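You operate a simulated robot arm through the tools that you are given. There is no shell and no other tool.

You are at the controls of a simulated robot arm. One attempt, no reset.

TASK
Sand the rough patch off the beige block, then wax its top.
Fine: use the orange sanding pad; clear wax on the black grip pad; sanding pad and grip pad go back, the tin is closed. A coat counts when it lies all over at full strength: go over it till it gets no stronger. What is to be rubbed or washed off counts as gone when no trace of it is left.

It is judged by the outcome, as a careful person would: the job done as asked, and still so three seconds after it is handed in. It fails if anything else is knocked over, pushed out of place, dropped, spilled or broken.

THE ROBOT
A 6-joint arm with a fingered hand, fixed in place. Base frame: the origin is at the foot of the arm, x ahead of it, y to its left, z up. Lengths are in m, angles in rad, forces in N, time in s.
With the tool pointing down near the work surface it reaches from about 0.3 to 0.7 m from the base axis. Its first joint turns from -2.897 to 2.897 rad. Payload 4 kg.
Tool frame: the origin (TCP) lies between the finger pads and is the grasp point; the fingertips stand 0.022 m ahead of it; z points along the fingers, y is the line along which they close. Largest opening 0.112 m; the body of the gripper starts 0.06 m behind the TCP. The gripper is a hand of 4 fingers: y runs from the thumb to the fingers, the wrist lies at [0, 0, -0.218] in the tool frame, and closing takes about 1.5 s.
Orientation is that of the tool frame in the base frame, as a unit quaternion [x, y, z, w]. With the fingers straight down and closing along the base's y, the tool's x points along the base's -x, its y along +y and its z along -z.

THE INTERFACE
- The arm moves only by the tool drive_tool. Its argument "series" is text: rows parted by semicolons, each of 7 numbers parted by spaces: the turn, a rotation vector about the base's x, y, z in rad, then the shift along the base's x, y, z in cm, then the opening, from 0 (shut) to 1 (fully open). In form: rx ry rz dx dy dz grip; .... A call has 1 to 20 rows; each row shifts and turns the commanded pose from where the row before left it. A row lasts 0.2 s, in which the tool goes at most 0.05 m and 0.15 rad; a call with a longer step from one row to the next is refused whole, and so is a gripper value outside its range. A pose out of reach is approached as far as the arm can. The call stops where the force on the tool passes 40 N (or 10 N more than at its start, if that is more) or the arm is blocked; 0.2 s more then pass. Each finger travels about 0.045 m/s and halts on what it meets, pressing with about 28 N; the grip force reading is that of the motor and also rises with nothing between the fingers. The clock runs only during rows and for 0.2 s after the last one: add rows that do not move to give the fingers time. The reply holds the time, the measured pose of the TCP, the force on the tool along the base axes, the opening and the grip force, in the units named above and with some noise, with the torque about the TCP (base axes, N m) and any sound that the robot's microphone picked up.
- Cameras (640 x 400 px; columns grow to the right, rows downward): "scene" is fixed at [0.0494, -0.6511, 1.6424]; the picture's right is [0.91, -0.42, 0.00], its down [-0.23, -0.50, -0.84] and it looks along [0.35, 0.76, -0.55] (base axes); focal length 372 px, centre (320, 200). "wrist" rides on the gripper at [0.069, 0.004, -0.083] in the tool frame; the picture's right is [-0.06, 1.00, 0.00], its down [-0.77, -0.05, -0.64] and it looks along [-0.64, -0.04, 0.77] (tool axes); focal length 243 px, centre (320, 200). There is no depth. A picture from a camera that has moved, and an enlarged one, comes with that camera's place and axes in the base frame and with its lens.
- capture(camera): a new picture of that camera. The clock stands still meanwhile.
- preshape(shape): the hand has 4 fingers and takes this shape, open, in about a second: jaw (thumb against the fingers, like two jaws); tri (thumb and two fingers); tip (a fingertip pinch); poke (one finger out to press); point (the index stretched); flat (the hand flat); cup (the hand cupped); fist (a fist). The gripper value then closes the fingers along that shape, each until it touches; the sizes above hold for jaw. It gives what a move gives, with no picture.
- close_up(camera, box): a new picture of the part [left, top, right, bottom] of that camera's present view, enlarged. The clock stands still meanwhile.
- hand_in(): hands the job in; it is judged then, once.

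Nothing tells you positions but the pictures and the camera data. Unless the task says otherwise, let go and move clear before handing in.

The tools are called after "Request:" by a JSON object that holds its "api" and its "payload". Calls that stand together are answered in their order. drive_tool: Moves the arm, as the interface text tells. Its arguments: {"type":"object","properties":{"series":{"type":"string"}},"required":["series"]} The other tools are called the same way: preshape (shape) gives the hand a shape; capture (camera) takes a picture; close_up (camera, box) takes an enlarged picture of a part of a camera's view; hand_in () hands the job in.

At the start:

```text
t: 0.0
ee_pos: [0.3891, 0.0901, 1.2554]
tcp_rot: [0.0, 1.0, 0.0, 0.0]
contact_force: [-0.1, -0.5, 0.1]
ft_torque: [0.03, 0.03, -0.02]
finger_gap: 0.112
finger_force: 0.0
shape: jaw
```

scene: 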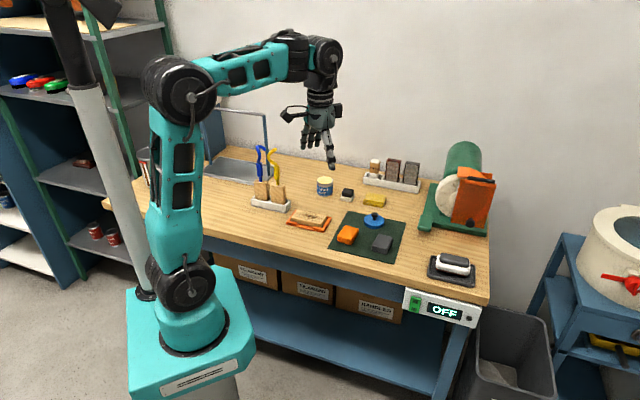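
wrist: 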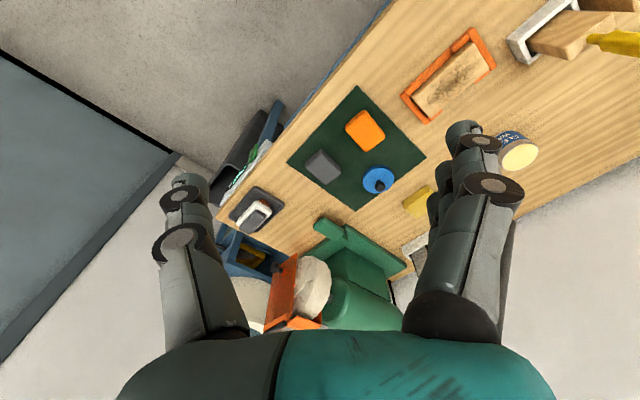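

I see a workbench with a beige block in an orange tray, a green mat holding an orange pad, a grey pad and a blue knob, plus a wax tin, a black pad and other items. I'll take close-ups before moving.

Request:
{"api": "close_up", "payload": {"camera": "scene", "box": [280, 160, 420, 260]}}

Request:
{"api": "close_up", "payload": {"camera": "scene", "box": [230, 130, 350, 240]}}

Request:
{"api": "close_up", "payload": {"camera": "scene", "box": [340, 140, 500, 320]}}

Request:
{"api": "close_up", "payload": {"camera": "wrist", "box": [200, 20, 560, 245]}}

```text
4.00 times, centred on (350, 210) of scene
camera zoom: at [0.0494, -0.6511, 1.6424], right [0.91, -0.42, 0.0], down [-0.23, -0.5, -0.84], along [0.35, 0.76, -0.55], focal length 1490 px, centre (200, 160)
```

zoom: 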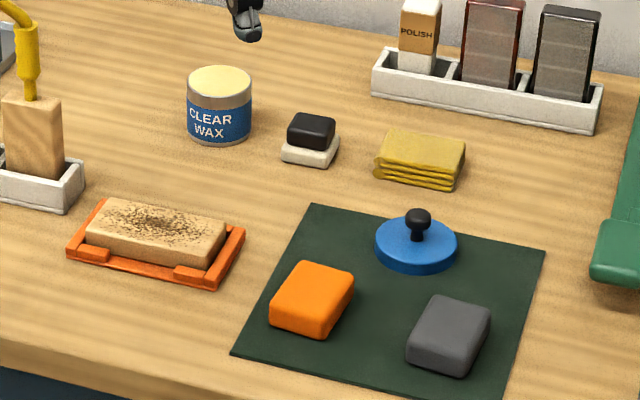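

```text
3.64 times, centred on (290, 185) of scene
camera zoom: at [0.0494, -0.6511, 1.6424], right [0.91, -0.42, 0.0], down [-0.23, -0.5, -0.84], along [0.35, 0.76, -0.55], focal length 1354 px, centre (429, 254)
```

zoom: 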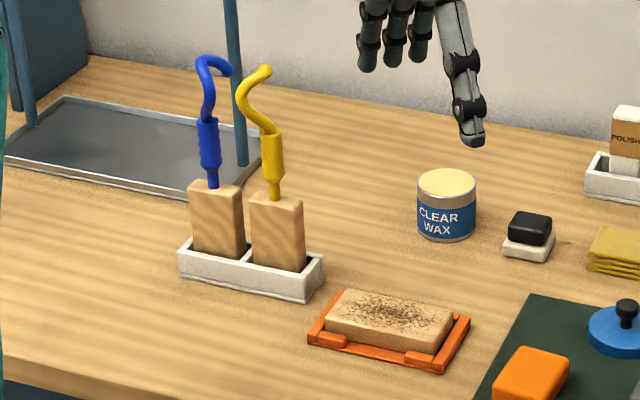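

```text
2.22 times, centred on (420, 230) of scene
camera zoom: at [0.0494, -0.6511, 1.6424], right [0.91, -0.42, 0.0], down [-0.23, -0.5, -0.84], along [0.35, 0.76, -0.55], focal length 828 px, centre (98, 133)
```

zoom: 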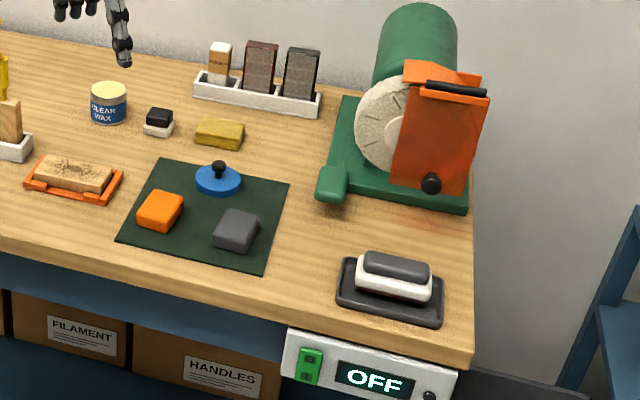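

```text
1.78 times, centred on (380, 132) of wrist
camera zoom: at [0.3211, 0.0943, 1.3388], right [0.06, 1.0, 0.0], down [0.77, -0.05, 0.64], along [0.64, -0.04, -0.77], focal length 431 px, centre (213, 320)
```

zoom: 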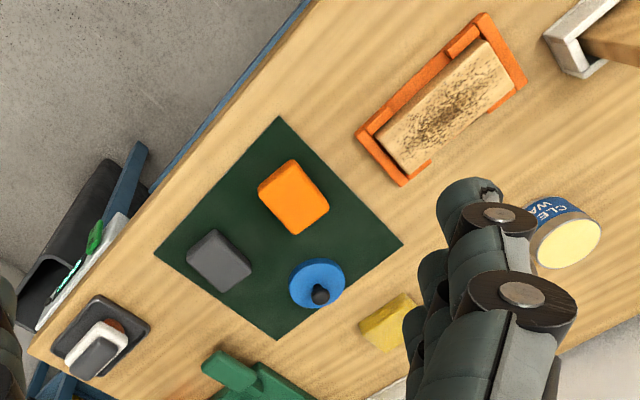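

The bench top lies at about z≈0.86. I place the orange pad near (0.53, 0.17), the block near (0.45, 0.31), the tin (already open) near (0.585, 0.467), the black grip pad near (0.64, 0.38), and the blue lid near (0.65, 0.21). I'll move in closer to get better measurements.

Request:
{"api": "drive_tool", "payload": {"series": "0 0 0 -1 4 -3 1; 0 0 0 -1 4 -3 1; 0 0 0 -1 4 -3 1; 0 0 0 0 0 0 1"}}

Request:
{"api": "capture", "payload": {"camera": "wrist"}}

```text
refused: row 1 steps farther than a row can; nothing moved
```

```text
taken
camera wrist: at [0.3211, 0.0943, 1.3388], right [0.06, 1.0, 0.0], down [0.77, -0.05, 0.64], along [0.64, -0.04, -0.77], focal length 243 px, centre (320, 200)
```

wrist: 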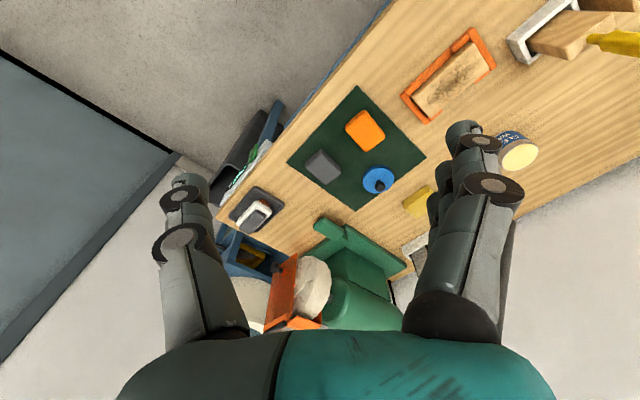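

The first move was refused because the step was slightly too long, so I'll repeat it with smaller steps towards the same viewpoint.

Request:
{"api": "drive_tool", "payload": {"series": "0 0 0 -1 3.5 -3 1; 0 0 0 -1 3.5 -3 1; 0 0 0 -1 3.5 -3 1; 0 0 0 -1 2.5 -3 1; 0 0 0 0 0 0 1"}}

Request:
{"api": "capture", "payload": {"camera": "wrist"}}

```text
t: 1.2
ee_pos: [0.3486, 0.2216, 1.132]
tcp_rot: [0.0, 1.0, -0.001, 0.0]
contact_force: [-0.7, 0.3, 0.1]
ft_torque: [0.0, 0.0, 0.0]
finger_gap: 0.1117
finger_force: 0.1
shape: jaw
```

```text
taken
camera wrist: at [0.2803, 0.2257, 1.217], right [0.06, 1.0, 0.0], down [0.77, -0.05, 0.64], along [0.64, -0.04, -0.77], focal length 243 px, centre (320, 200)
```

wrist: 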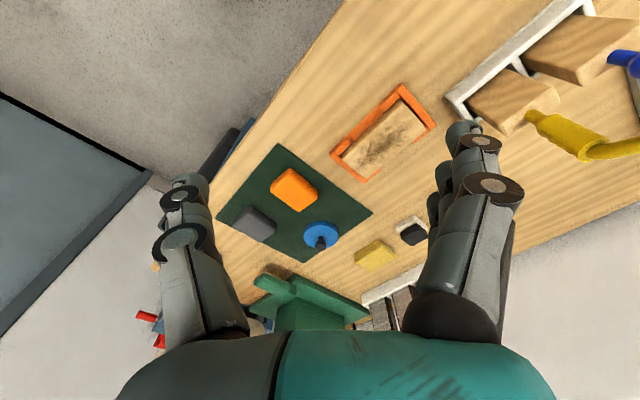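

I can see the pads, tray and block clearly from here. I'll enlarge the view to measure them.

Request:
{"api": "close_up", "payload": {"camera": "wrist", "box": [200, 130, 400, 270]}}

Request:
{"api": "close_up", "payload": {"camera": "wrist", "box": [310, 70, 470, 190]}}

Request:
{"api": "close_up", "payload": {"camera": "scene", "box": [325, 200, 405, 260]}}

Request:
{"api": "close_up", "payload": {"camera": "scene", "box": [280, 195, 360, 245]}}

Request:
{"api": "close_up", "payload": {"camera": "scene", "box": [310, 165, 390, 215]}}

```text
2.86 times, centred on (300, 200) of wrist
camera zoom: at [0.2803, 0.2257, 1.217], right [0.06, 1.0, 0.0], down [0.77, -0.05, 0.64], along [0.64, -0.04, -0.77], focal length 693 px, centre (377, 200)
```

zoom: 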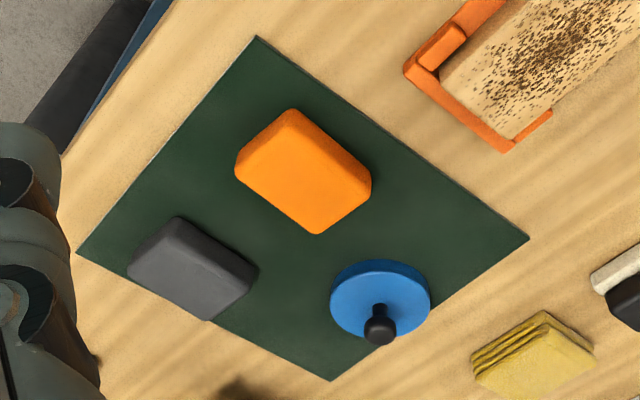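

```text
3.33 times, centred on (390, 130) of wrist
camera zoom: at [0.2803, 0.2257, 1.217], right [0.06, 1.0, 0.0], down [0.77, -0.05, 0.64], along [0.64, -0.04, -0.77], focal length 809 px, centre (87, 433)
```

zoom: 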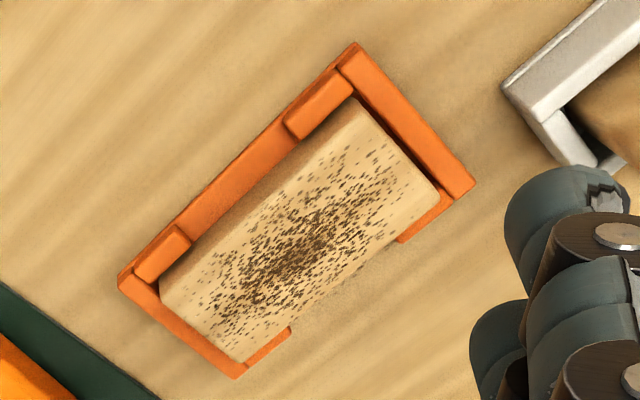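

```text
6.67 times, centred on (365, 230) of scene
camera zoom: at [0.0494, -0.6511, 1.6424], right [0.91, -0.42, 0.0], down [-0.23, -0.5, -0.84], along [0.35, 0.76, -0.55], focal length 2482 px, centre (20, 0)
```

zoom: 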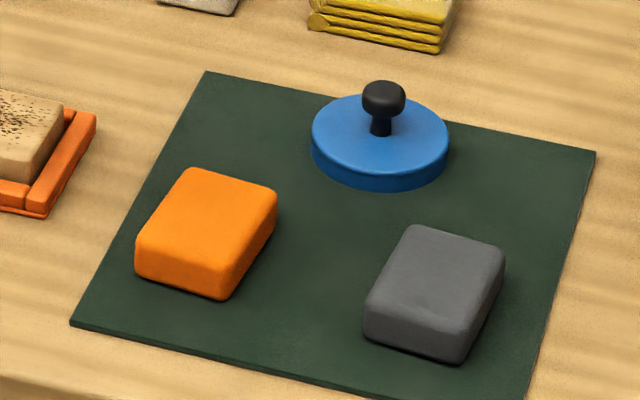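

```text
8.00 times, centred on (320, 220) of scene
camera zoom: at [0.0494, -0.6511, 1.6424], right [0.91, -0.42, 0.0], down [-0.23, -0.5, -0.84], along [0.35, 0.76, -0.55], focal length 2979 px, centre (320, 40)
```

zoom: 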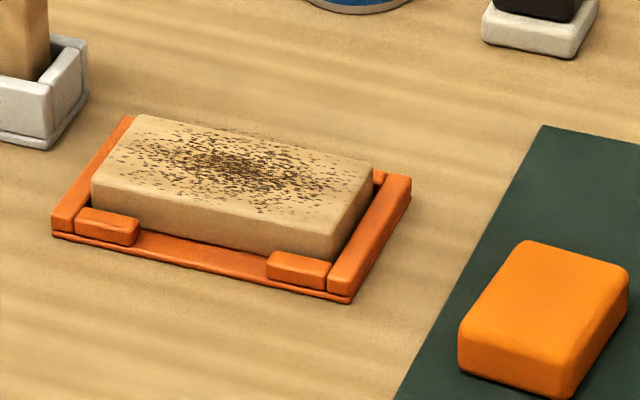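

```text
8.00 times, centred on (350, 190) of scene
camera zoom: at [0.0494, -0.6511, 1.6424], right [0.91, -0.42, 0.0], down [-0.23, -0.5, -0.84], along [0.35, 0.76, -0.55], focal length 2979 px, centre (80, 280)
```

zoom: 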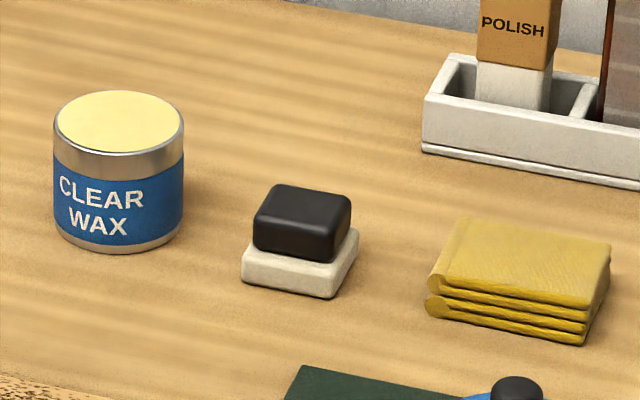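

The block top measures about 0.11 × 0.056 at z≈0.894, centred near (0.448, 0.306), with its long axis at −45° to base x. The orange pad is about 0.066 × 0.048, centred near (0.526, 0.167) with its top at about 0.897. Next I'll turn the hand 45° and hover over the orange pad.

Request:
{"api": "drive_tool", "payload": {"series": "0 0 0.131 2.957 -0.91 -2.367 1; 0 0 0.131 2.957 -0.91 -2.367 1; 0 0 0.131 2.957 -0.91 -2.367 1; 0 0 0.131 2.957 -0.91 -2.367 1; 0 0 0.131 2.957 -0.91 -2.367 1; 0 0 0.131 2.957 -0.91 -2.367 1; 0 0 0 0 0 0 1; 0 0 0 0 0 0 1"}}

Request:
{"api": "capture", "payload": {"camera": "wrist"}}

Request:
{"api": "close_up", "payload": {"camera": "scene", "box": [285, 150, 445, 260]}}

```text
t: 3.0
ee_pos: [0.5277, 0.1683, 0.9922]
tcp_rot: [-0.383, 0.924, 0.0, 0.0]
contact_force: [0.3, 0.8, 0.1]
ft_torque: [0.03, 0.0, -0.01]
finger_gap: 0.1119
finger_force: 0.1
shape: jaw
```

```text
taken
camera wrist: at [0.4763, 0.1206, 1.0766], right [-0.66, 0.75, 0.0], down [0.57, 0.51, 0.64], along [0.48, 0.43, -0.77], focal length 243 px, centre (320, 200)
```

wrist: 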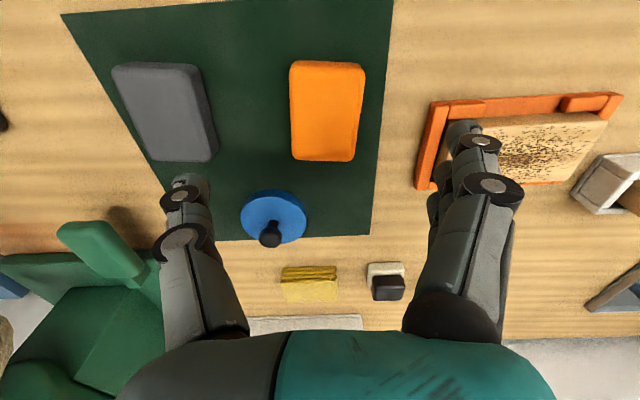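

```text
3.64 times, centred on (365, 205) of scene
camera zoom: at [0.0494, -0.6511, 1.6424], right [0.91, -0.42, 0.0], down [-0.23, -0.5, -0.84], along [0.35, 0.76, -0.55], focal length 1354 px, centre (156, 182)
```

zoom: 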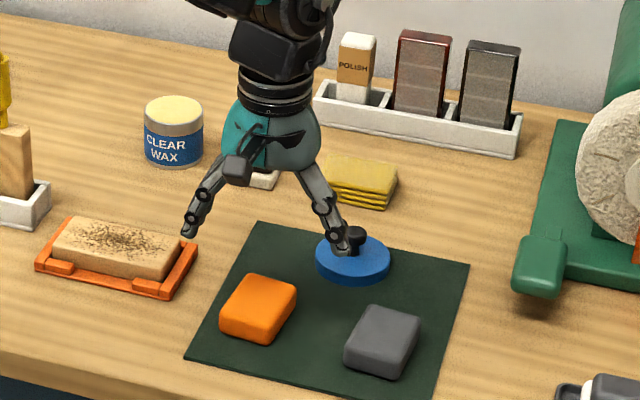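

The pad is nearly centred under the hand. I'll go down to a fingertip height of about 0.884 and close on it.

Request:
{"api": "drive_tool", "payload": {"series": "0 0 0 -0.05 0.2 -3 1; 0 0 0 0 0 -3 1; 0 0 0 0 0 -2 1; 0 0 0 0 0 -0.6 1; 0 0 0 0 0 0 1; 0 0 0 0 0 0 1"}}

Request:
{"api": "close_up", "payload": {"camera": "scene", "box": [325, 200, 405, 260]}}

Request:
{"api": "capture", "payload": {"camera": "wrist"}}

```text
t: 4.4
ee_pos: [0.5267, 0.1678, 0.9062]
tcp_rot: [-0.383, 0.924, 0.0, 0.0]
contact_force: [0.2, -0.2, 0.7]
ft_torque: [-0.02, 0.0, -0.03]
finger_gap: 0.1116
finger_force: 0.0
shape: jaw
```

```text
6.67 times, centred on (365, 230) of scene
camera zoom: at [0.0494, -0.6511, 1.6424], right [0.91, -0.42, 0.0], down [-0.23, -0.5, -0.84], along [0.35, 0.76, -0.55], focal length 2482 px, centre (20, 0)
```

zoom: 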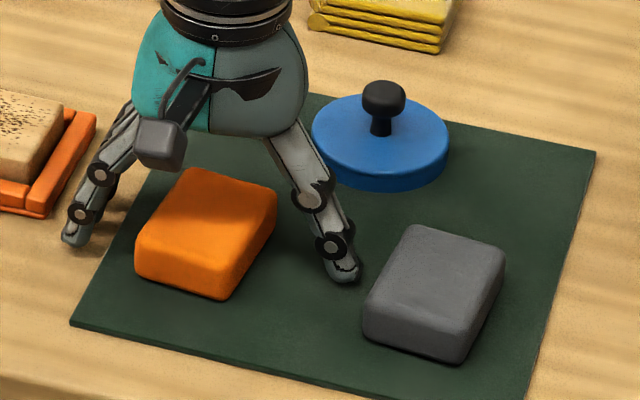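

```text
taken
camera wrist: at [0.4759, 0.1216, 0.991], right [-0.66, 0.75, 0.0], down [0.58, 0.51, 0.64], along [0.48, 0.42, -0.77], focal length 243 px, centre (320, 200)
```

wrist: 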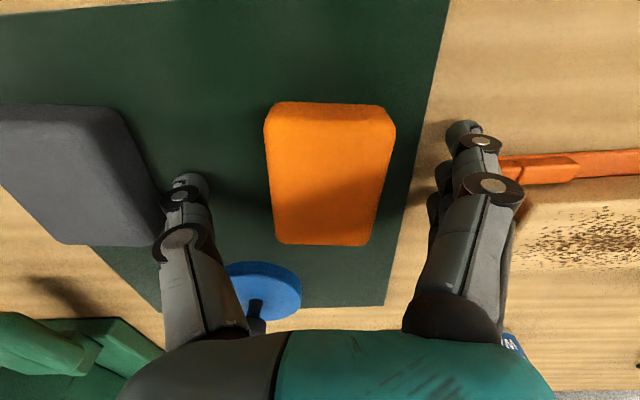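

The fingers straddle the pad without touching the mat, so I'll close the grip and lift slightly.

Request:
{"api": "drive_tool", "payload": {"series": "0 0 0 -0.1 0.1 -0.2 0.6; 0 0 0 0 0 0 0.4; 0 0 0 0 0 0 0.2; 0 0 0 0 0 0 0; 0 0 0 0 0 0 0; 0 0 0 0 0 0 0; 0 0 0 0 0 0 0; 0 0 0 0 0 0 0; 0 0 0 0 0 0 0"}}

Request:
{"api": "close_up", "payload": {"camera": "scene", "box": [325, 200, 405, 260]}}

Request:
{"api": "capture", "payload": {"camera": "wrist"}}

```text
t: 6.4
ee_pos: [0.5253, 0.1693, 0.9052]
tcp_rot: [-0.384, 0.924, 0.001, 0.0]
contact_force: [-13.3, 13.8, 3.4]
ft_torque: [0.42, 0.36, 0.03]
finger_gap: 0.0489
finger_force: 28.7
shape: jaw
```

```text
6.67 times, centred on (365, 230) of scene
camera zoom: at [0.0494, -0.6511, 1.6424], right [0.91, -0.42, 0.0], down [-0.23, -0.5, -0.84], along [0.35, 0.76, -0.55], focal length 2482 px, centre (20, 0)
```

zoom: 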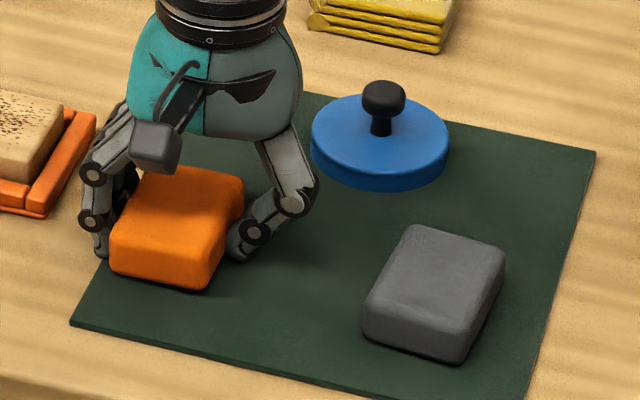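

```text
taken
camera wrist: at [0.4741, 0.1232, 0.9891], right [-0.66, 0.75, 0.0], down [0.57, 0.51, 0.64], along [0.48, 0.43, -0.77], focal length 243 px, centre (320, 200)
```

wrist: 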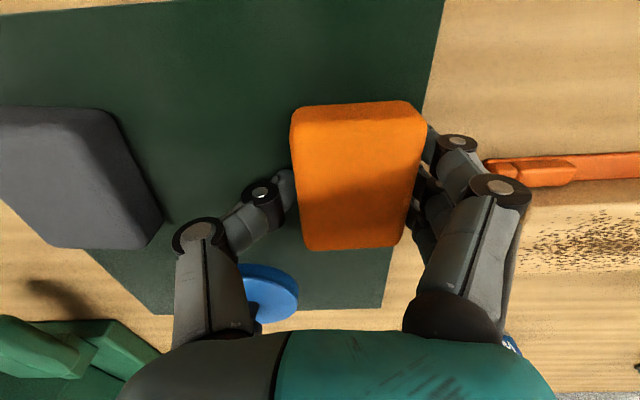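

The pad is gripped at a 0.049 m gap, though it slid about 1 cm towards the finger side. I'll lift it and check how it sits.

Request:
{"api": "drive_tool", "payload": {"series": "0 0 0 0 0 1 0; 0 0 0 0 0 3 0; 0 0 0 0 0 3 0; 0 0 0 0 0 0 0; 0 0 0 0 0 0 0"}}

Request:
{"api": "close_up", "payload": {"camera": "scene", "box": [315, 170, 415, 240]}}

Request:
{"api": "capture", "payload": {"camera": "wrist"}}

```text
t: 7.6
ee_pos: [0.5248, 0.1685, 0.9736]
tcp_rot: [-0.384, 0.923, 0.0, 0.0]
contact_force: [-0.2, 0.4, -0.1]
ft_torque: [0.02, 0.0, -0.01]
finger_gap: 0.0466
finger_force: 28.2
shape: jaw
```

```text
5.71 times, centred on (365, 205) of scene
camera zoom: at [0.0494, -0.6511, 1.6424], right [0.91, -0.42, 0.0], down [-0.23, -0.5, -0.84], along [0.35, 0.76, -0.55], focal length 2128 px, centre (63, 171)
```

zoom: 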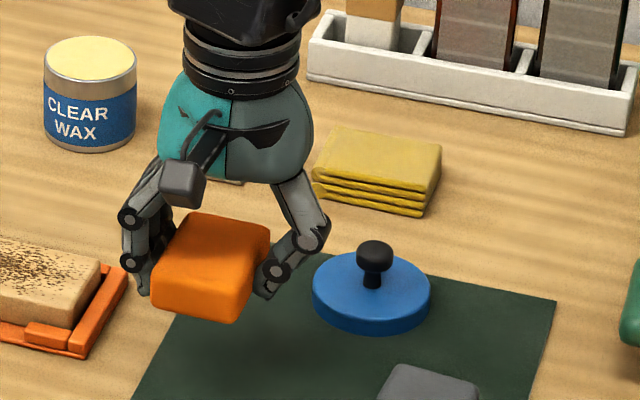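

```text
taken
camera wrist: at [0.4734, 0.1222, 1.059], right [-0.66, 0.75, 0.0], down [0.58, 0.51, 0.64], along [0.48, 0.42, -0.77], focal length 243 px, centre (320, 200)
```

wrist: 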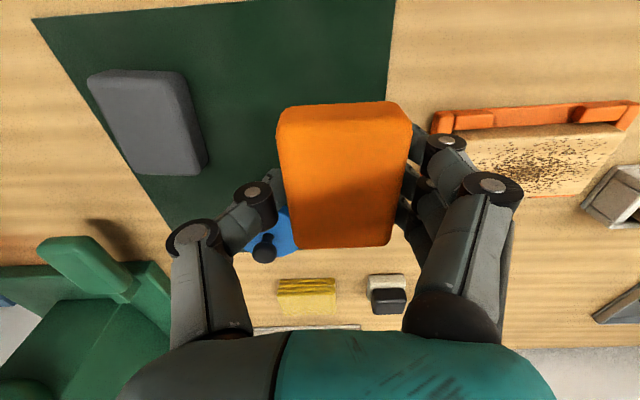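

I'll zoom in to compare the fingertip height with the pad's underside before rubbing.

Request:
{"api": "close_up", "payload": {"camera": "scene", "box": [330, 200, 370, 230]}}

Request:
{"api": "close_up", "payload": {"camera": "wrist", "box": [220, 80, 480, 260]}}

```text
13.33 times, centred on (350, 215) of scene
camera zoom: at [0.0494, -0.6511, 1.6424], right [0.91, -0.42, 0.0], down [-0.23, -0.5, -0.84], along [0.35, 0.76, -0.55], focal length 4965 px, centre (-80, 0)
```

zoom: 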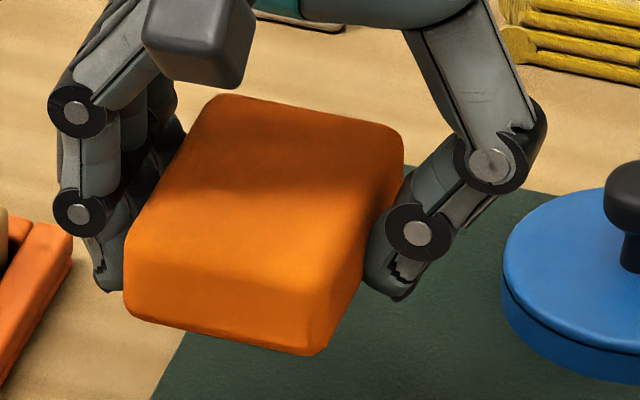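

```text
2.22 times, centred on (350, 170) of wrist
camera zoom: at [0.4734, 0.1222, 1.059], right [-0.66, 0.75, 0.0], down [0.58, 0.51, 0.64], along [0.48, 0.42, -0.77], focal length 539 px, centre (253, 267)
```

zoom: 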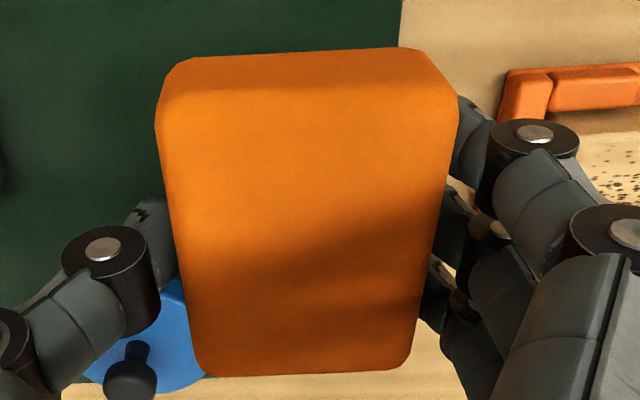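

The fingertips sit close to the pad's underside, so I'll put the pad back on its original spot and regrip it about 6 mm higher. That way only the pad will touch the block.

Request:
{"api": "drive_tool", "payload": {"series": "0 0 0 0.87 -0.83 -3 0; 0 0 0 0 0 -2.5 0; 0 0 0 0 0 -0.8 0; 0 0 0 0 0 -0.3 0; 0 0 0 0 0 -0.2 0; 0 0 0 0 0 0 0"}}

Request:
{"api": "close_up", "payload": {"camera": "scene", "box": [325, 200, 405, 260]}}

```text
t: 9.0
ee_pos: [0.5351, 0.1606, 0.907]
tcp_rot: [-0.382, 0.924, 0.001, 0.0]
contact_force: [0.0, 0.0, 0.3]
ft_torque: [0.01, -0.02, 0.01]
finger_gap: 0.0465
finger_force: 27.8
shape: jaw
```

```text
6.67 times, centred on (365, 230) of scene
camera zoom: at [0.0494, -0.6511, 1.6424], right [0.91, -0.42, 0.0], down [-0.23, -0.5, -0.84], along [0.35, 0.76, -0.55], focal length 2482 px, centre (20, 0)
```

zoom: 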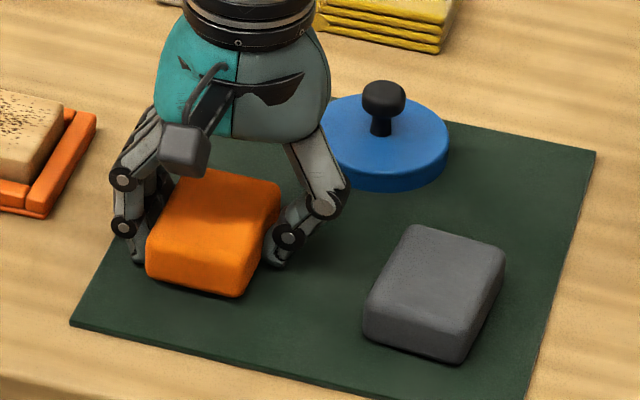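

Request:
{"api": "drive_tool", "payload": {"series": "0 0 0 -0.2 0.2 -0.1 0; 0 0 0 0 0 -0.1 0; 0 0 0 0 0 0 0.3; 0 0 0 0 0 0 0.6; 0 0 0 0 0 0 0.7; 0 0 0 0 0 0 0.7; 0 0 0 0 0 0.3 0.7; 0 0 0 0 0 0.3 0.7; 0 0 0 0 0 0 0.7"}}

Request:
{"api": "close_up", "payload": {"camera": "scene", "box": [325, 200, 405, 260]}}

Request:
{"api": "capture", "payload": {"camera": "wrist"}}

```text
t: 11.0
ee_pos: [0.5319, 0.1622, 0.9095]
tcp_rot: [-0.384, 0.923, 0.001, -0.001]
contact_force: [0.6, 0.2, 0.7]
ft_torque: [0.0, -0.03, 0.04]
finger_gap: 0.0778
finger_force: 0.0
shape: jaw
```

```text
6.67 times, centred on (365, 230) of scene
camera zoom: at [0.0494, -0.6511, 1.6424], right [0.91, -0.42, 0.0], down [-0.23, -0.5, -0.84], along [0.35, 0.76, -0.55], focal length 2482 px, centre (20, 0)
```

zoom: 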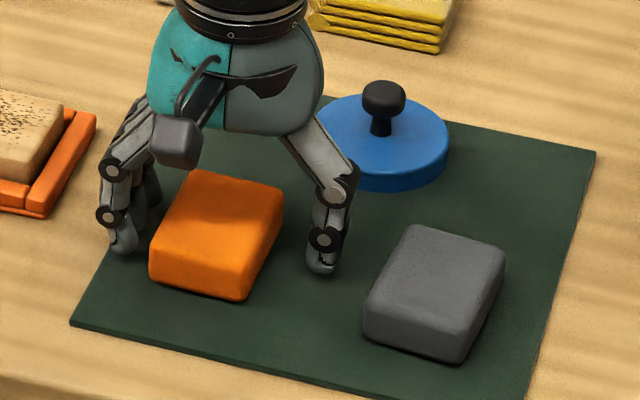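

```text
taken
camera wrist: at [0.4808, 0.1164, 0.9942], right [-0.66, 0.75, 0.0], down [0.58, 0.51, 0.64], along [0.48, 0.42, -0.77], focal length 243 px, centre (320, 200)
```

wrist: 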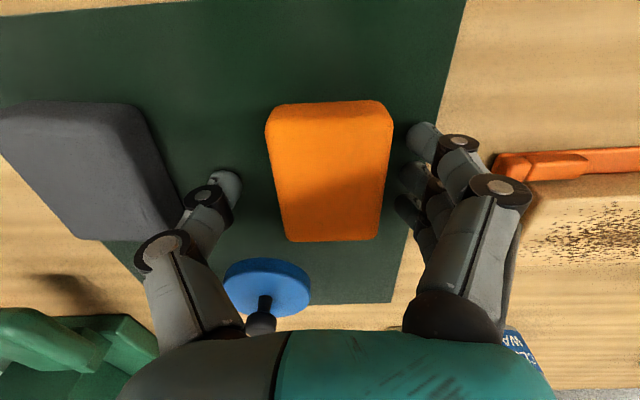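

The pad sits between the fingers with the hand higher this time. Closing again.

Request:
{"api": "drive_tool", "payload": {"series": "0 0 0 0 0 0 0.5; 0 0 0 0 0 0 0.4; 0 0 0 0 0 0 0.3; 0 0 0 0 0 0 0; 0 0 0 0 0 0 0; 0 0 0 0 0 0 0; 0 0 0 0 0 0 0; 0 0 0 0 0 2 0; 0 0 0 0 0 2 0; 0 0 0 0 0 3 0; 0 0 0 0 0 0 0"}}

Request:
{"api": "close_up", "payload": {"camera": "scene", "box": [325, 190, 385, 240]}}

Request:
{"api": "capture", "payload": {"camera": "wrist"}}

```text
t: 13.4
ee_pos: [0.5312, 0.1628, 0.9816]
tcp_rot: [-0.383, 0.924, 0.001, -0.001]
contact_force: [-0.7, -0.6, -1.4]
ft_torque: [0.0, 0.0, 0.02]
finger_gap: 0.0441
finger_force: 28.3
shape: jaw
```

```text
8.00 times, centred on (355, 215) of scene
camera zoom: at [0.0494, -0.6511, 1.6424], right [0.91, -0.42, 0.0], down [-0.23, -0.5, -0.84], along [0.35, 0.76, -0.55], focal length 2979 px, centre (40, 80)
```

zoom: 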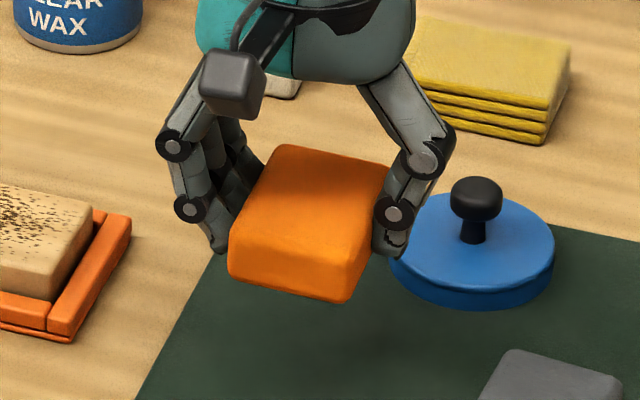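

```text
taken
camera wrist: at [0.4803, 0.1169, 1.0659], right [-0.66, 0.75, 0.0], down [0.58, 0.51, 0.64], along [0.48, 0.42, -0.77], focal length 243 px, centre (320, 200)
```

wrist: 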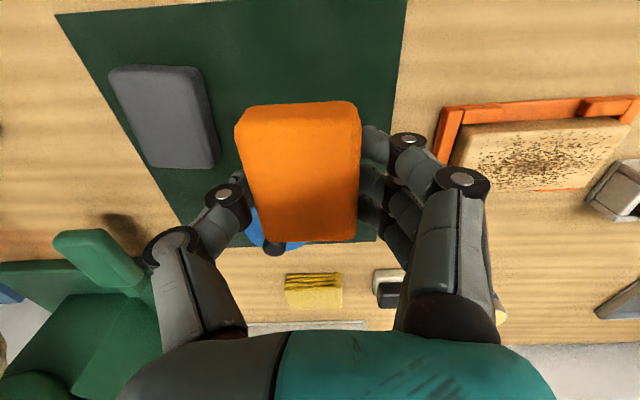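

The regrip is better, with the fingertips well above the pad's underside. Next I'll carry it over the block.

Request:
{"api": "drive_tool", "payload": {"series": "0 0 0 -2.2 3.7 0 0; 0 0 0 -2.2 3.7 0 0; 0 0 0 -2.2 3.7 0 0; 0 0 0 -2.3 3.8 0 0; 0 0 0 0 0 0 0; 0 0 0 0 0 0 0"}}

Request:
{"api": "close_up", "payload": {"camera": "scene", "box": [275, 175, 355, 235]}}

Request:
{"api": "capture", "payload": {"camera": "wrist"}}

```text
t: 14.8
ee_pos: [0.4426, 0.3122, 0.9814]
tcp_rot: [-0.384, 0.923, 0.0, 0.0]
contact_force: [0.0, 0.1, -0.1]
ft_torque: [0.02, -0.02, -0.03]
finger_gap: 0.0441
finger_force: 27.9
shape: jaw
```

```text
6.67 times, centred on (315, 205) of scene
camera zoom: at [0.0494, -0.6511, 1.6424], right [0.91, -0.42, 0.0], down [-0.23, -0.5, -0.84], along [0.35, 0.76, -0.55], focal length 2482 px, centre (353, 167)
```

zoom: 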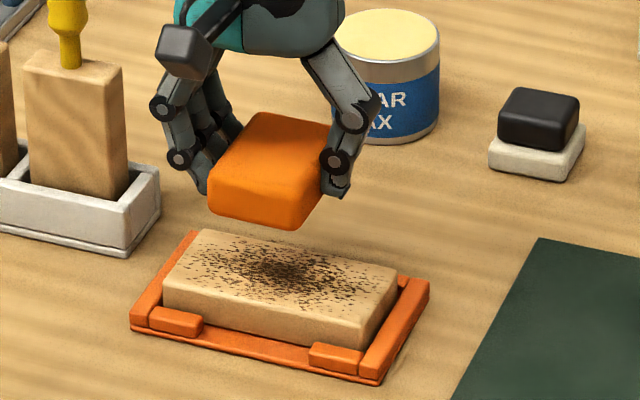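

```text
taken
camera wrist: at [0.3909, 0.266, 1.0652], right [-0.66, 0.75, 0.0], down [0.58, 0.51, 0.64], along [0.48, 0.42, -0.77], focal length 243 px, centre (320, 200)
```

wrist: 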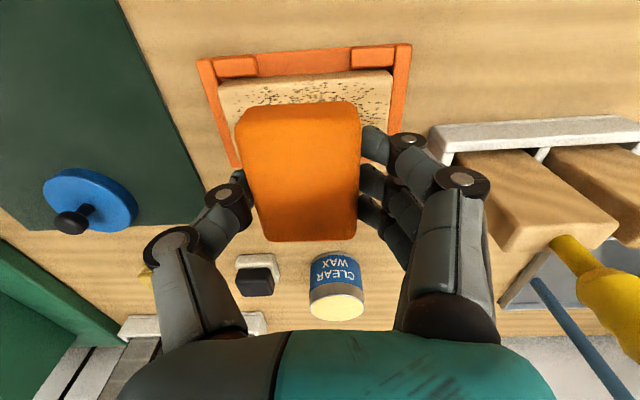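

The block position matches my earlier estimate. I'll lower the pad onto its middle and feel for contact.

Request:
{"api": "drive_tool", "payload": {"series": "0 0 0 0 0 -2.5 0; 0 0 0 0 0 -1.5 0; 0 0 0 0 0 -0.6 0; 0 0 0 0 0 -0.3 0; 0 0 0 0 0 0 0"}}

Request:
{"api": "close_up", "payload": {"camera": "scene", "box": [275, 175, 355, 235]}}

```text
t: 16.0
ee_pos: [0.4428, 0.3118, 0.9325]
tcp_rot: [-0.383, 0.924, 0.0, 0.0]
contact_force: [0.1, 0.1, 2.7]
ft_torque: [-0.05, -0.08, 0.01]
finger_gap: 0.0436
finger_force: 28.5
shape: jaw
```

```text
6.67 times, centred on (315, 205) of scene
camera zoom: at [0.0494, -0.6511, 1.6424], right [0.91, -0.42, 0.0], down [-0.23, -0.5, -0.84], along [0.35, 0.76, -0.55], focal length 2482 px, centre (353, 167)
```

zoom: 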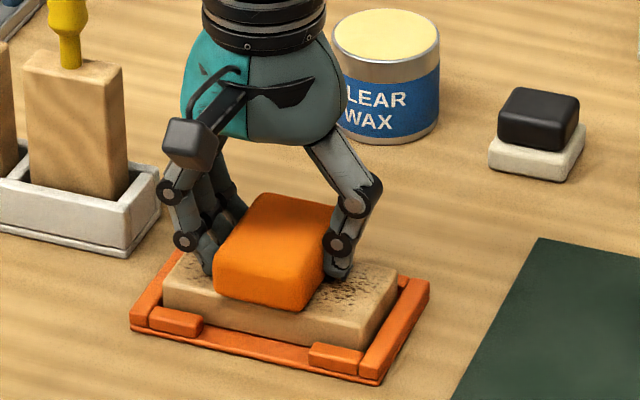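

Request:
{"api": "drive_tool", "payload": {"series": "0 0 0 0.1 0.1 -0.15 0; 0 0 0 0.1 0.1 -0.15 0; 0 0 0 0 0 0 0"}}

Request:
{"api": "close_up", "payload": {"camera": "scene", "box": [290, 195, 340, 230]}}

```text
t: 16.8
ee_pos: [0.4449, 0.3136, 0.9306]
tcp_rot: [-0.384, 0.924, 0.0, 0.0]
contact_force: [-11.6, -10.0, 31.4]
ft_torque: [-0.32, 0.01, -0.1]
finger_gap: 0.0436
finger_force: 28.3
shape: jaw
```

```text
11.43 times, centred on (315, 212) of scene
camera zoom: at [0.0494, -0.6511, 1.6424], right [0.91, -0.42, 0.0], down [-0.23, -0.5, -0.84], along [0.35, 0.76, -0.55], focal length 4256 px, centre (377, 57)
```

zoom: 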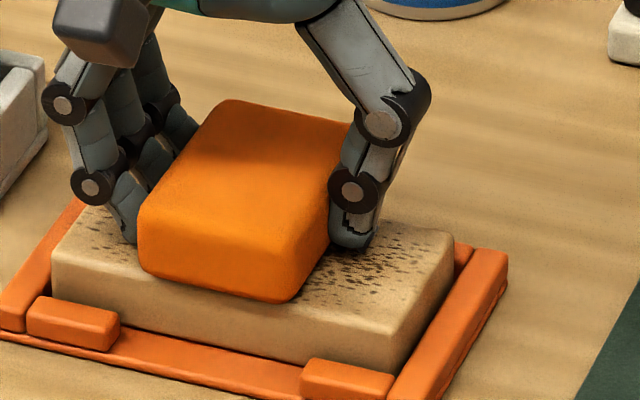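

Contact is firm at 31 N, so I'll ease off to around 15 N and stroke the pad along the length of the block.

Request:
{"api": "drive_tool", "payload": {"series": "0 0 0 0 0 0.15 0; 0 0 0 0.83 -0.83 0 0; 0 0 0 0.83 -0.83 0 0; 0 0 0 0.83 -0.83 0 0; 0 0 0 -0.83 0.83 0 0; 0 0 0 -0.83 0.83 0 0; 0 0 0 -0.83 0.83 0 0; 0 0 0 -0.83 0.83 0 0; 0 0 0 -0.83 0.83 0 0; 0 0 0 -0.83 0.83 0 0; 0 0 0 0.83 -0.83 0 0; 0 0 0 0.83 -0.83 0 0; 0 0 0 0.83 -0.83 0 0; 0 0 0 0 0 0 0"}}

Request:
{"api": "close_up", "payload": {"camera": "scene", "box": [290, 195, 340, 230]}}

```text
t: 19.8
ee_pos: [0.446, 0.3127, 0.9309]
tcp_rot: [-0.383, 0.924, 0.0, 0.0]
contact_force: [-1.9, 1.5, 3.0]
ft_torque: [0.02, 0.0, 0.03]
finger_gap: 0.0435
finger_force: 28.2
shape: jaw
```

```text
11.43 times, centred on (315, 212) of scene
camera zoom: at [0.0494, -0.6511, 1.6424], right [0.91, -0.42, 0.0], down [-0.23, -0.5, -0.84], along [0.35, 0.76, -0.55], focal length 4256 px, centre (377, 57)
```

zoom: 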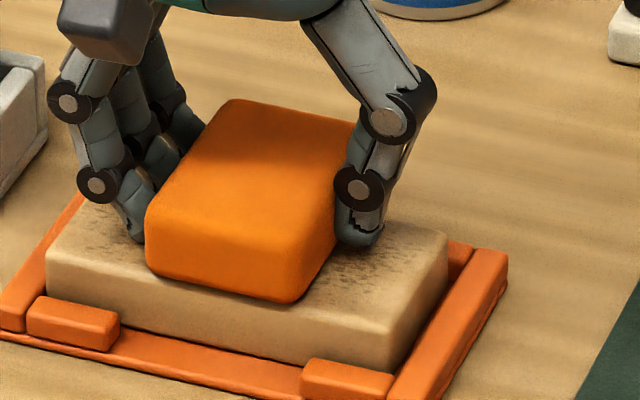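

Sanding is working, since the marks are fading. I'll press a little harder and work the front strip with longer strokes.

Request:
{"api": "drive_tool", "payload": {"series": "0 0 0 -0.3 -0.3 -0.07 0; 0 0 0 0.85 -0.85 0 0; 0 0 0 0.85 -0.85 0 0; 0 0 0 0.85 -0.85 0 0; 0 0 0 -0.85 0.85 0 0; 0 0 0 -0.85 0.85 0 0; 0 0 0 -0.85 0.85 0 0; 0 0 0 -0.85 0.85 0 0; 0 0 0 -0.85 0.85 0 0; 0 0 0 -0.85 0.85 0 0; 0 0 0 0.85 -0.85 0 0; 0 0 0 0.85 -0.85 0 0; 0 0 0 0.85 -0.85 0 0; 0 0 0 0.85 -0.85 0 0; 0 0 0 0.85 -0.85 0 0; 0 0 0 0.85 -0.85 0 0; 0 0 0 -0.85 0.85 0 0; 0 0 0 -0.85 0.85 0 0; 0 0 0 -0.85 0.85 0 0; 0 0 0 0 0 0 0"}}

Request:
{"api": "close_up", "payload": {"camera": "scene", "box": [290, 195, 340, 230]}}

```text
t: 24.0
ee_pos: [0.4436, 0.312, 0.9308]
tcp_rot: [-0.383, 0.924, 0.0, 0.0]
contact_force: [0.6, -1.7, 3.6]
ft_torque: [-0.06, -0.04, 0.01]
finger_gap: 0.0441
finger_force: 28.3
shape: jaw
```

```text
11.43 times, centred on (315, 212) of scene
camera zoom: at [0.0494, -0.6511, 1.6424], right [0.91, -0.42, 0.0], down [-0.23, -0.5, -0.84], along [0.35, 0.76, -0.55], focal length 4256 px, centre (377, 57)
```

zoom: 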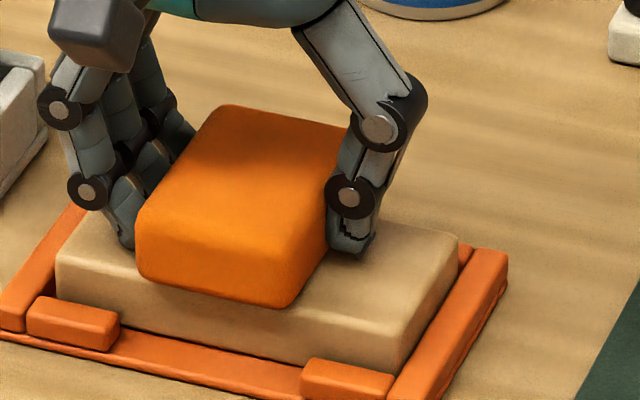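

The visible area is clean. I'll repeat along the back strip with slightly more pressure, then lift and inspect.

Request:
{"api": "drive_tool", "payload": {"series": "0 0 0 0.6 0.6 -0.05 0; 0 0 0 0.85 -0.85 0 0; 0 0 0 0.85 -0.85 0 0; 0 0 0 0.85 -0.85 0 0; 0 0 0 -0.85 0.85 0 0; 0 0 0 -0.85 0.85 0 0; 0 0 0 -0.85 0.85 0 0; 0 0 0 -0.85 0.85 0 0; 0 0 0 -0.85 0.85 0 0; 0 0 0 -0.85 0.85 0 0; 0 0 0 0.85 -0.85 0 0; 0 0 0 0.85 -0.85 0 0; 0 0 0 0.85 -0.85 0 0; 0 0 0 -0.3 -0.3 0 0; 0 0 0 0 0 0 0"}}

Request:
{"api": "drive_tool", "payload": {"series": "0 0 0 0 0 1 0; 0 0 0 0 0 3 0; 0 0 0 2 -3.5 1 0; 0 0 0 2.2 -3.7 0 0; 0 0 0 2.2 -3.7 0 0; 0 0 0 2.2 -3.7 0 0; 0 0 0 0 0 0 0; 0 0 0 0 0 0 0"}}

Request:
{"api": "close_up", "payload": {"camera": "scene", "box": [290, 195, 340, 230]}}

Request:
{"api": "capture", "payload": {"camera": "wrist"}}

Request:
{"api": "close_up", "payload": {"camera": "scene", "box": [325, 190, 405, 250]}}

```text
t: 27.2
ee_pos: [0.4456, 0.3133, 0.9299]
tcp_rot: [-0.383, 0.924, -0.001, 0.0]
contact_force: [5.3, 3.0, 11.6]
ft_torque: [0.06, -0.04, 0.01]
finger_gap: 0.0445
finger_force: 28.9
shape: jaw
```

```text
t: 29.0
ee_pos: [0.533, 0.1676, 0.9779]
tcp_rot: [-0.383, 0.924, 0.0, 0.0]
contact_force: [0.1, 0.1, -0.3]
ft_torque: [0.02, 0.01, 0.03]
finger_gap: 0.0439
finger_force: 28.6
shape: jaw
```

```text
11.43 times, centred on (315, 212) of scene
camera zoom: at [0.0494, -0.6511, 1.6424], right [0.91, -0.42, 0.0], down [-0.23, -0.5, -0.84], along [0.35, 0.76, -0.55], focal length 4256 px, centre (377, 57)
```

zoom: 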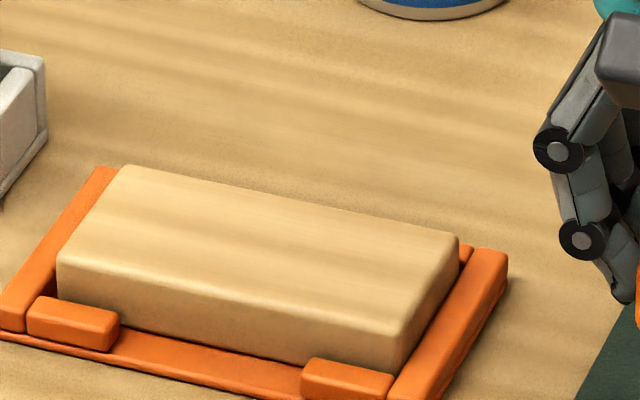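

```text
taken
camera wrist: at [0.4807, 0.1218, 1.0628], right [-0.66, 0.75, 0.0], down [0.58, 0.51, 0.64], along [0.48, 0.42, -0.77], focal length 243 px, centre (320, 200)
```

wrist: 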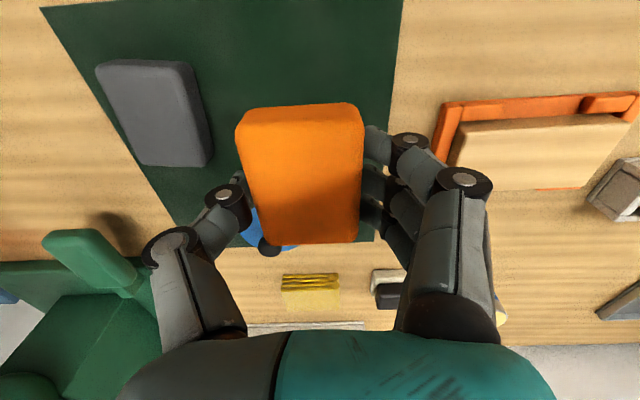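

```text
6.67 times, centred on (365, 220) of scene
camera zoom: at [0.0494, -0.6511, 1.6424], right [0.91, -0.42, 0.0], down [-0.23, -0.5, -0.84], along [0.35, 0.76, -0.55], focal length 2482 px, centre (20, 67)
```

zoom: 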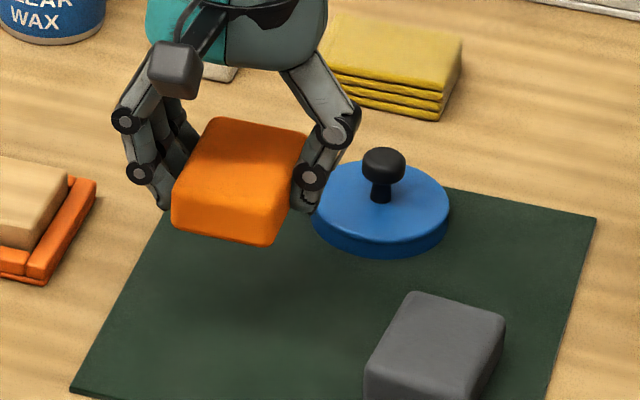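

The block's top is now completely clean. I'll set the orange pad back on its original spot on the mat.

Request:
{"api": "drive_tool", "payload": {"series": "0 0 0 -1.1 0.55 -3 0; 0 0 0 0 0 -2 0; 0 0 0 0 0 -1 0; 0 0 0 0 0 -0.5 0; 0 0 0 0 0 -0.1 0; 0 0 0 0 0 0 0"}}

Request:
{"api": "close_up", "payload": {"camera": "scene", "box": [325, 200, 405, 260]}}

```text
t: 30.4
ee_pos: [0.5186, 0.1725, 0.9131]
tcp_rot: [-0.383, 0.924, 0.0, 0.0]
contact_force: [0.5, -0.5, -0.5]
ft_torque: [0.01, 0.04, 0.01]
finger_gap: 0.0442
finger_force: 27.9
shape: jaw
```

```text
6.67 times, centred on (365, 230) of scene
camera zoom: at [0.0494, -0.6511, 1.6424], right [0.91, -0.42, 0.0], down [-0.23, -0.5, -0.84], along [0.35, 0.76, -0.55], focal length 2482 px, centre (20, 0)
```

zoom: 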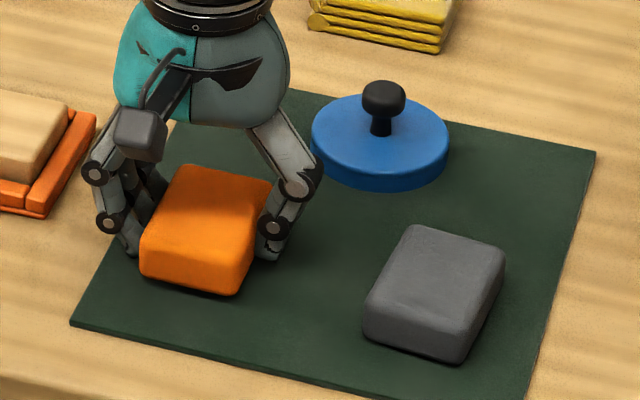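

Request:
{"api": "drive_tool", "payload": {"series": "0 0 0 -0.15 0.15 -0.1 0; 0 0 0 0 0 -0.1 0; 0 0 0 0 0 0 0"}}

```text
t: 31.2
ee_pos: [0.5175, 0.1741, 0.9099]
tcp_rot: [-0.383, 0.924, 0.001, 0.0]
contact_force: [0.9, -0.3, -0.8]
ft_torque: [-0.01, 0.01, -0.01]
finger_gap: 0.0442
finger_force: 28.7
shape: jaw
```

Request:
{"api": "drive_tool", "payload": {"series": "0 0 0 0 0 -0.1 0; 0 0 0 0 0 -0.1 0; 0 0 0 0 0 0 0; 0 0 0 0 0 0 0.3; 0 0 0 0 0 0 0.45; 0 0 0 0 0 0 0.6; 0 0 0 0 0 0 0.8; 0 0 0 0 0 0 0.9; 0 0 0 0 0 0 0.9"}}

Request:
{"api": "close_up", "payload": {"camera": "scene", "box": [325, 200, 405, 260]}}

Request:
{"api": "capture", "payload": {"camera": "wrist"}}

```text
t: 33.2
ee_pos: [0.5195, 0.1741, 0.9079]
tcp_rot: [-0.383, 0.924, 0.0, 0.0]
contact_force: [0.4, 0.3, 0.0]
ft_torque: [0.02, 0.01, 0.01]
finger_gap: 0.1007
finger_force: 0.0
shape: jaw
```

```text
6.67 times, centred on (365, 230) of scene
camera zoom: at [0.0494, -0.6511, 1.6424], right [0.91, -0.42, 0.0], down [-0.23, -0.5, -0.84], along [0.35, 0.76, -0.55], focal length 2482 px, centre (20, 0)
```

zoom: 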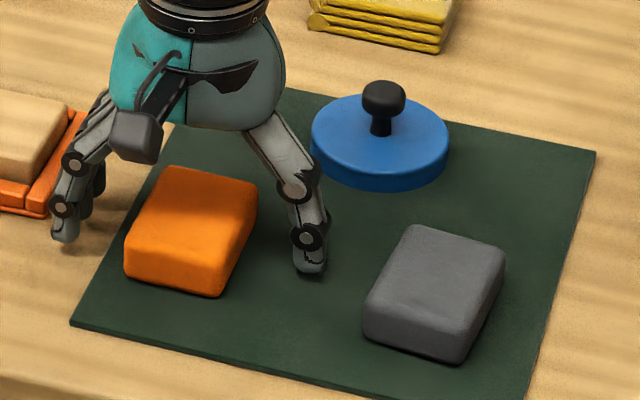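

```text
taken
camera wrist: at [0.4675, 0.1283, 0.9932], right [-0.66, 0.75, 0.0], down [0.58, 0.51, 0.64], along [0.48, 0.42, -0.77], focal length 243 px, centre (320, 200)
```

wrist: 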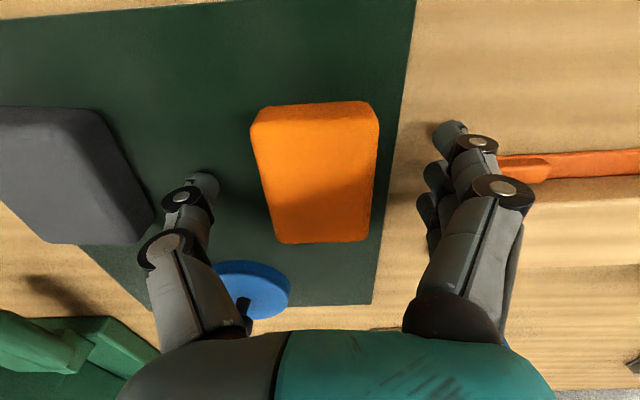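

The orange pad is back on the mat within a few millimetres of where it started. I'll rise and move to view the black grip pad and the tin.

Request:
{"api": "drive_tool", "payload": {"series": "0 0 0 0 0 4 1; 0 0 0 0 0 4.5 1; 0 0 0 0.5 3 3 1; 0 0 0 0.5 3 3 1; 0 0 0 0.5 3 0 1; 0 0 0 0 0 0 1; 0 0 0 0 0 0 1"}}

Request:
{"api": "capture", "payload": {"camera": "wrist"}}

Request:
{"api": "close_up", "payload": {"camera": "scene", "box": [300, 165, 400, 240]}}

```text
t: 34.8
ee_pos: [0.5347, 0.2634, 1.0552]
tcp_rot: [-0.384, 0.923, 0.0, 0.0]
contact_force: [-0.7, -0.2, 0.1]
ft_torque: [-0.01, -0.02, 0.03]
finger_gap: 0.112
finger_force: 0.0
shape: jaw
```

```text
taken
camera wrist: at [0.483, 0.2171, 1.1375], right [-0.66, 0.75, 0.0], down [0.58, 0.51, 0.64], along [0.48, 0.42, -0.77], focal length 243 px, centre (320, 200)
```

wrist: 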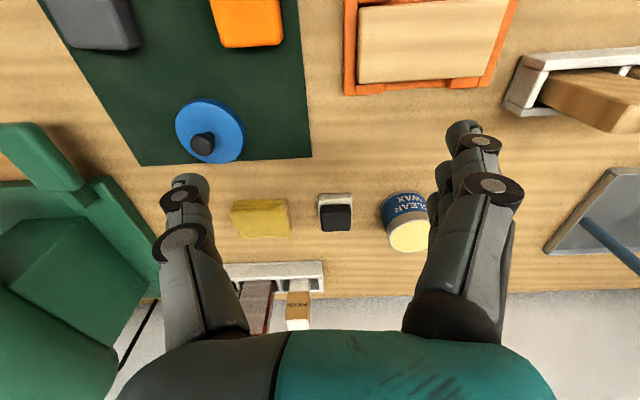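

```text
5.33 times, centred on (350, 202) of scene
camera zoom: at [0.0494, -0.6511, 1.6424], right [0.91, -0.42, 0.0], down [-0.23, -0.5, -0.84], along [0.35, 0.76, -0.55], focal length 1986 px, centre (160, 187)
```

zoom: 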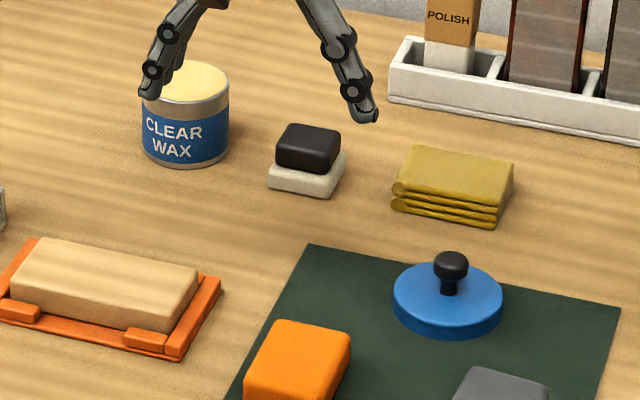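

Request:
{"api": "close_up", "payload": {"camera": "wrist", "box": [220, 150, 440, 288]}}

Request:
{"api": "close_up", "payload": {"camera": "scene", "box": [320, 175, 370, 210]}}

Request:
{"api": "close_up", "payload": {"camera": "scene", "box": [300, 165, 350, 205]}}

```text
2.90 times, centred on (330, 219) of wrist
camera zoom: at [0.483, 0.2171, 1.1375], right [-0.66, 0.75, 0.0], down [0.58, 0.51, 0.64], along [0.48, 0.42, -0.77], focal length 703 px, centre (291, 145)
```

zoom: 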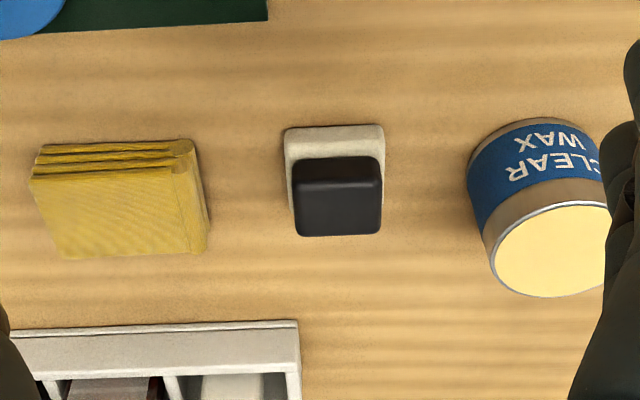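

```text
11.43 times, centred on (345, 192) of scene
camera zoom: at [0.0494, -0.6511, 1.6424], right [0.91, -0.42, 0.0], down [-0.23, -0.5, -0.84], along [0.35, 0.76, -0.55], focal length 4256 px, centre (34, 286)
```

zoom: 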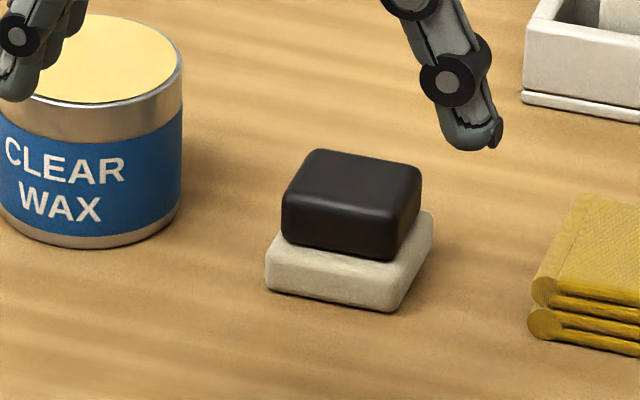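

```text
10.00 times, centred on (325, 185) of scene
camera zoom: at [0.0494, -0.6511, 1.6424], right [0.91, -0.42, 0.0], down [-0.23, -0.5, -0.84], along [0.35, 0.76, -0.55], focal length 3724 px, centre (270, 350)
```

zoom: 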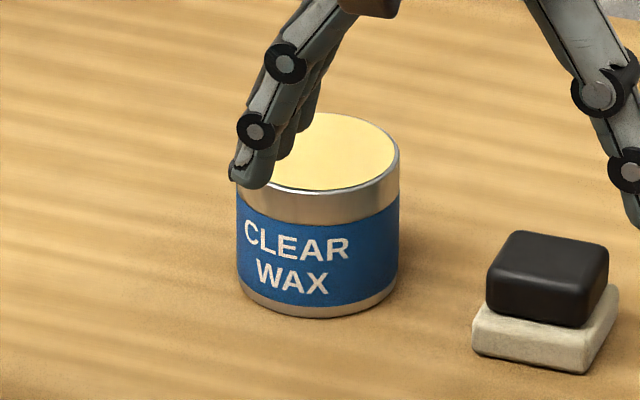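

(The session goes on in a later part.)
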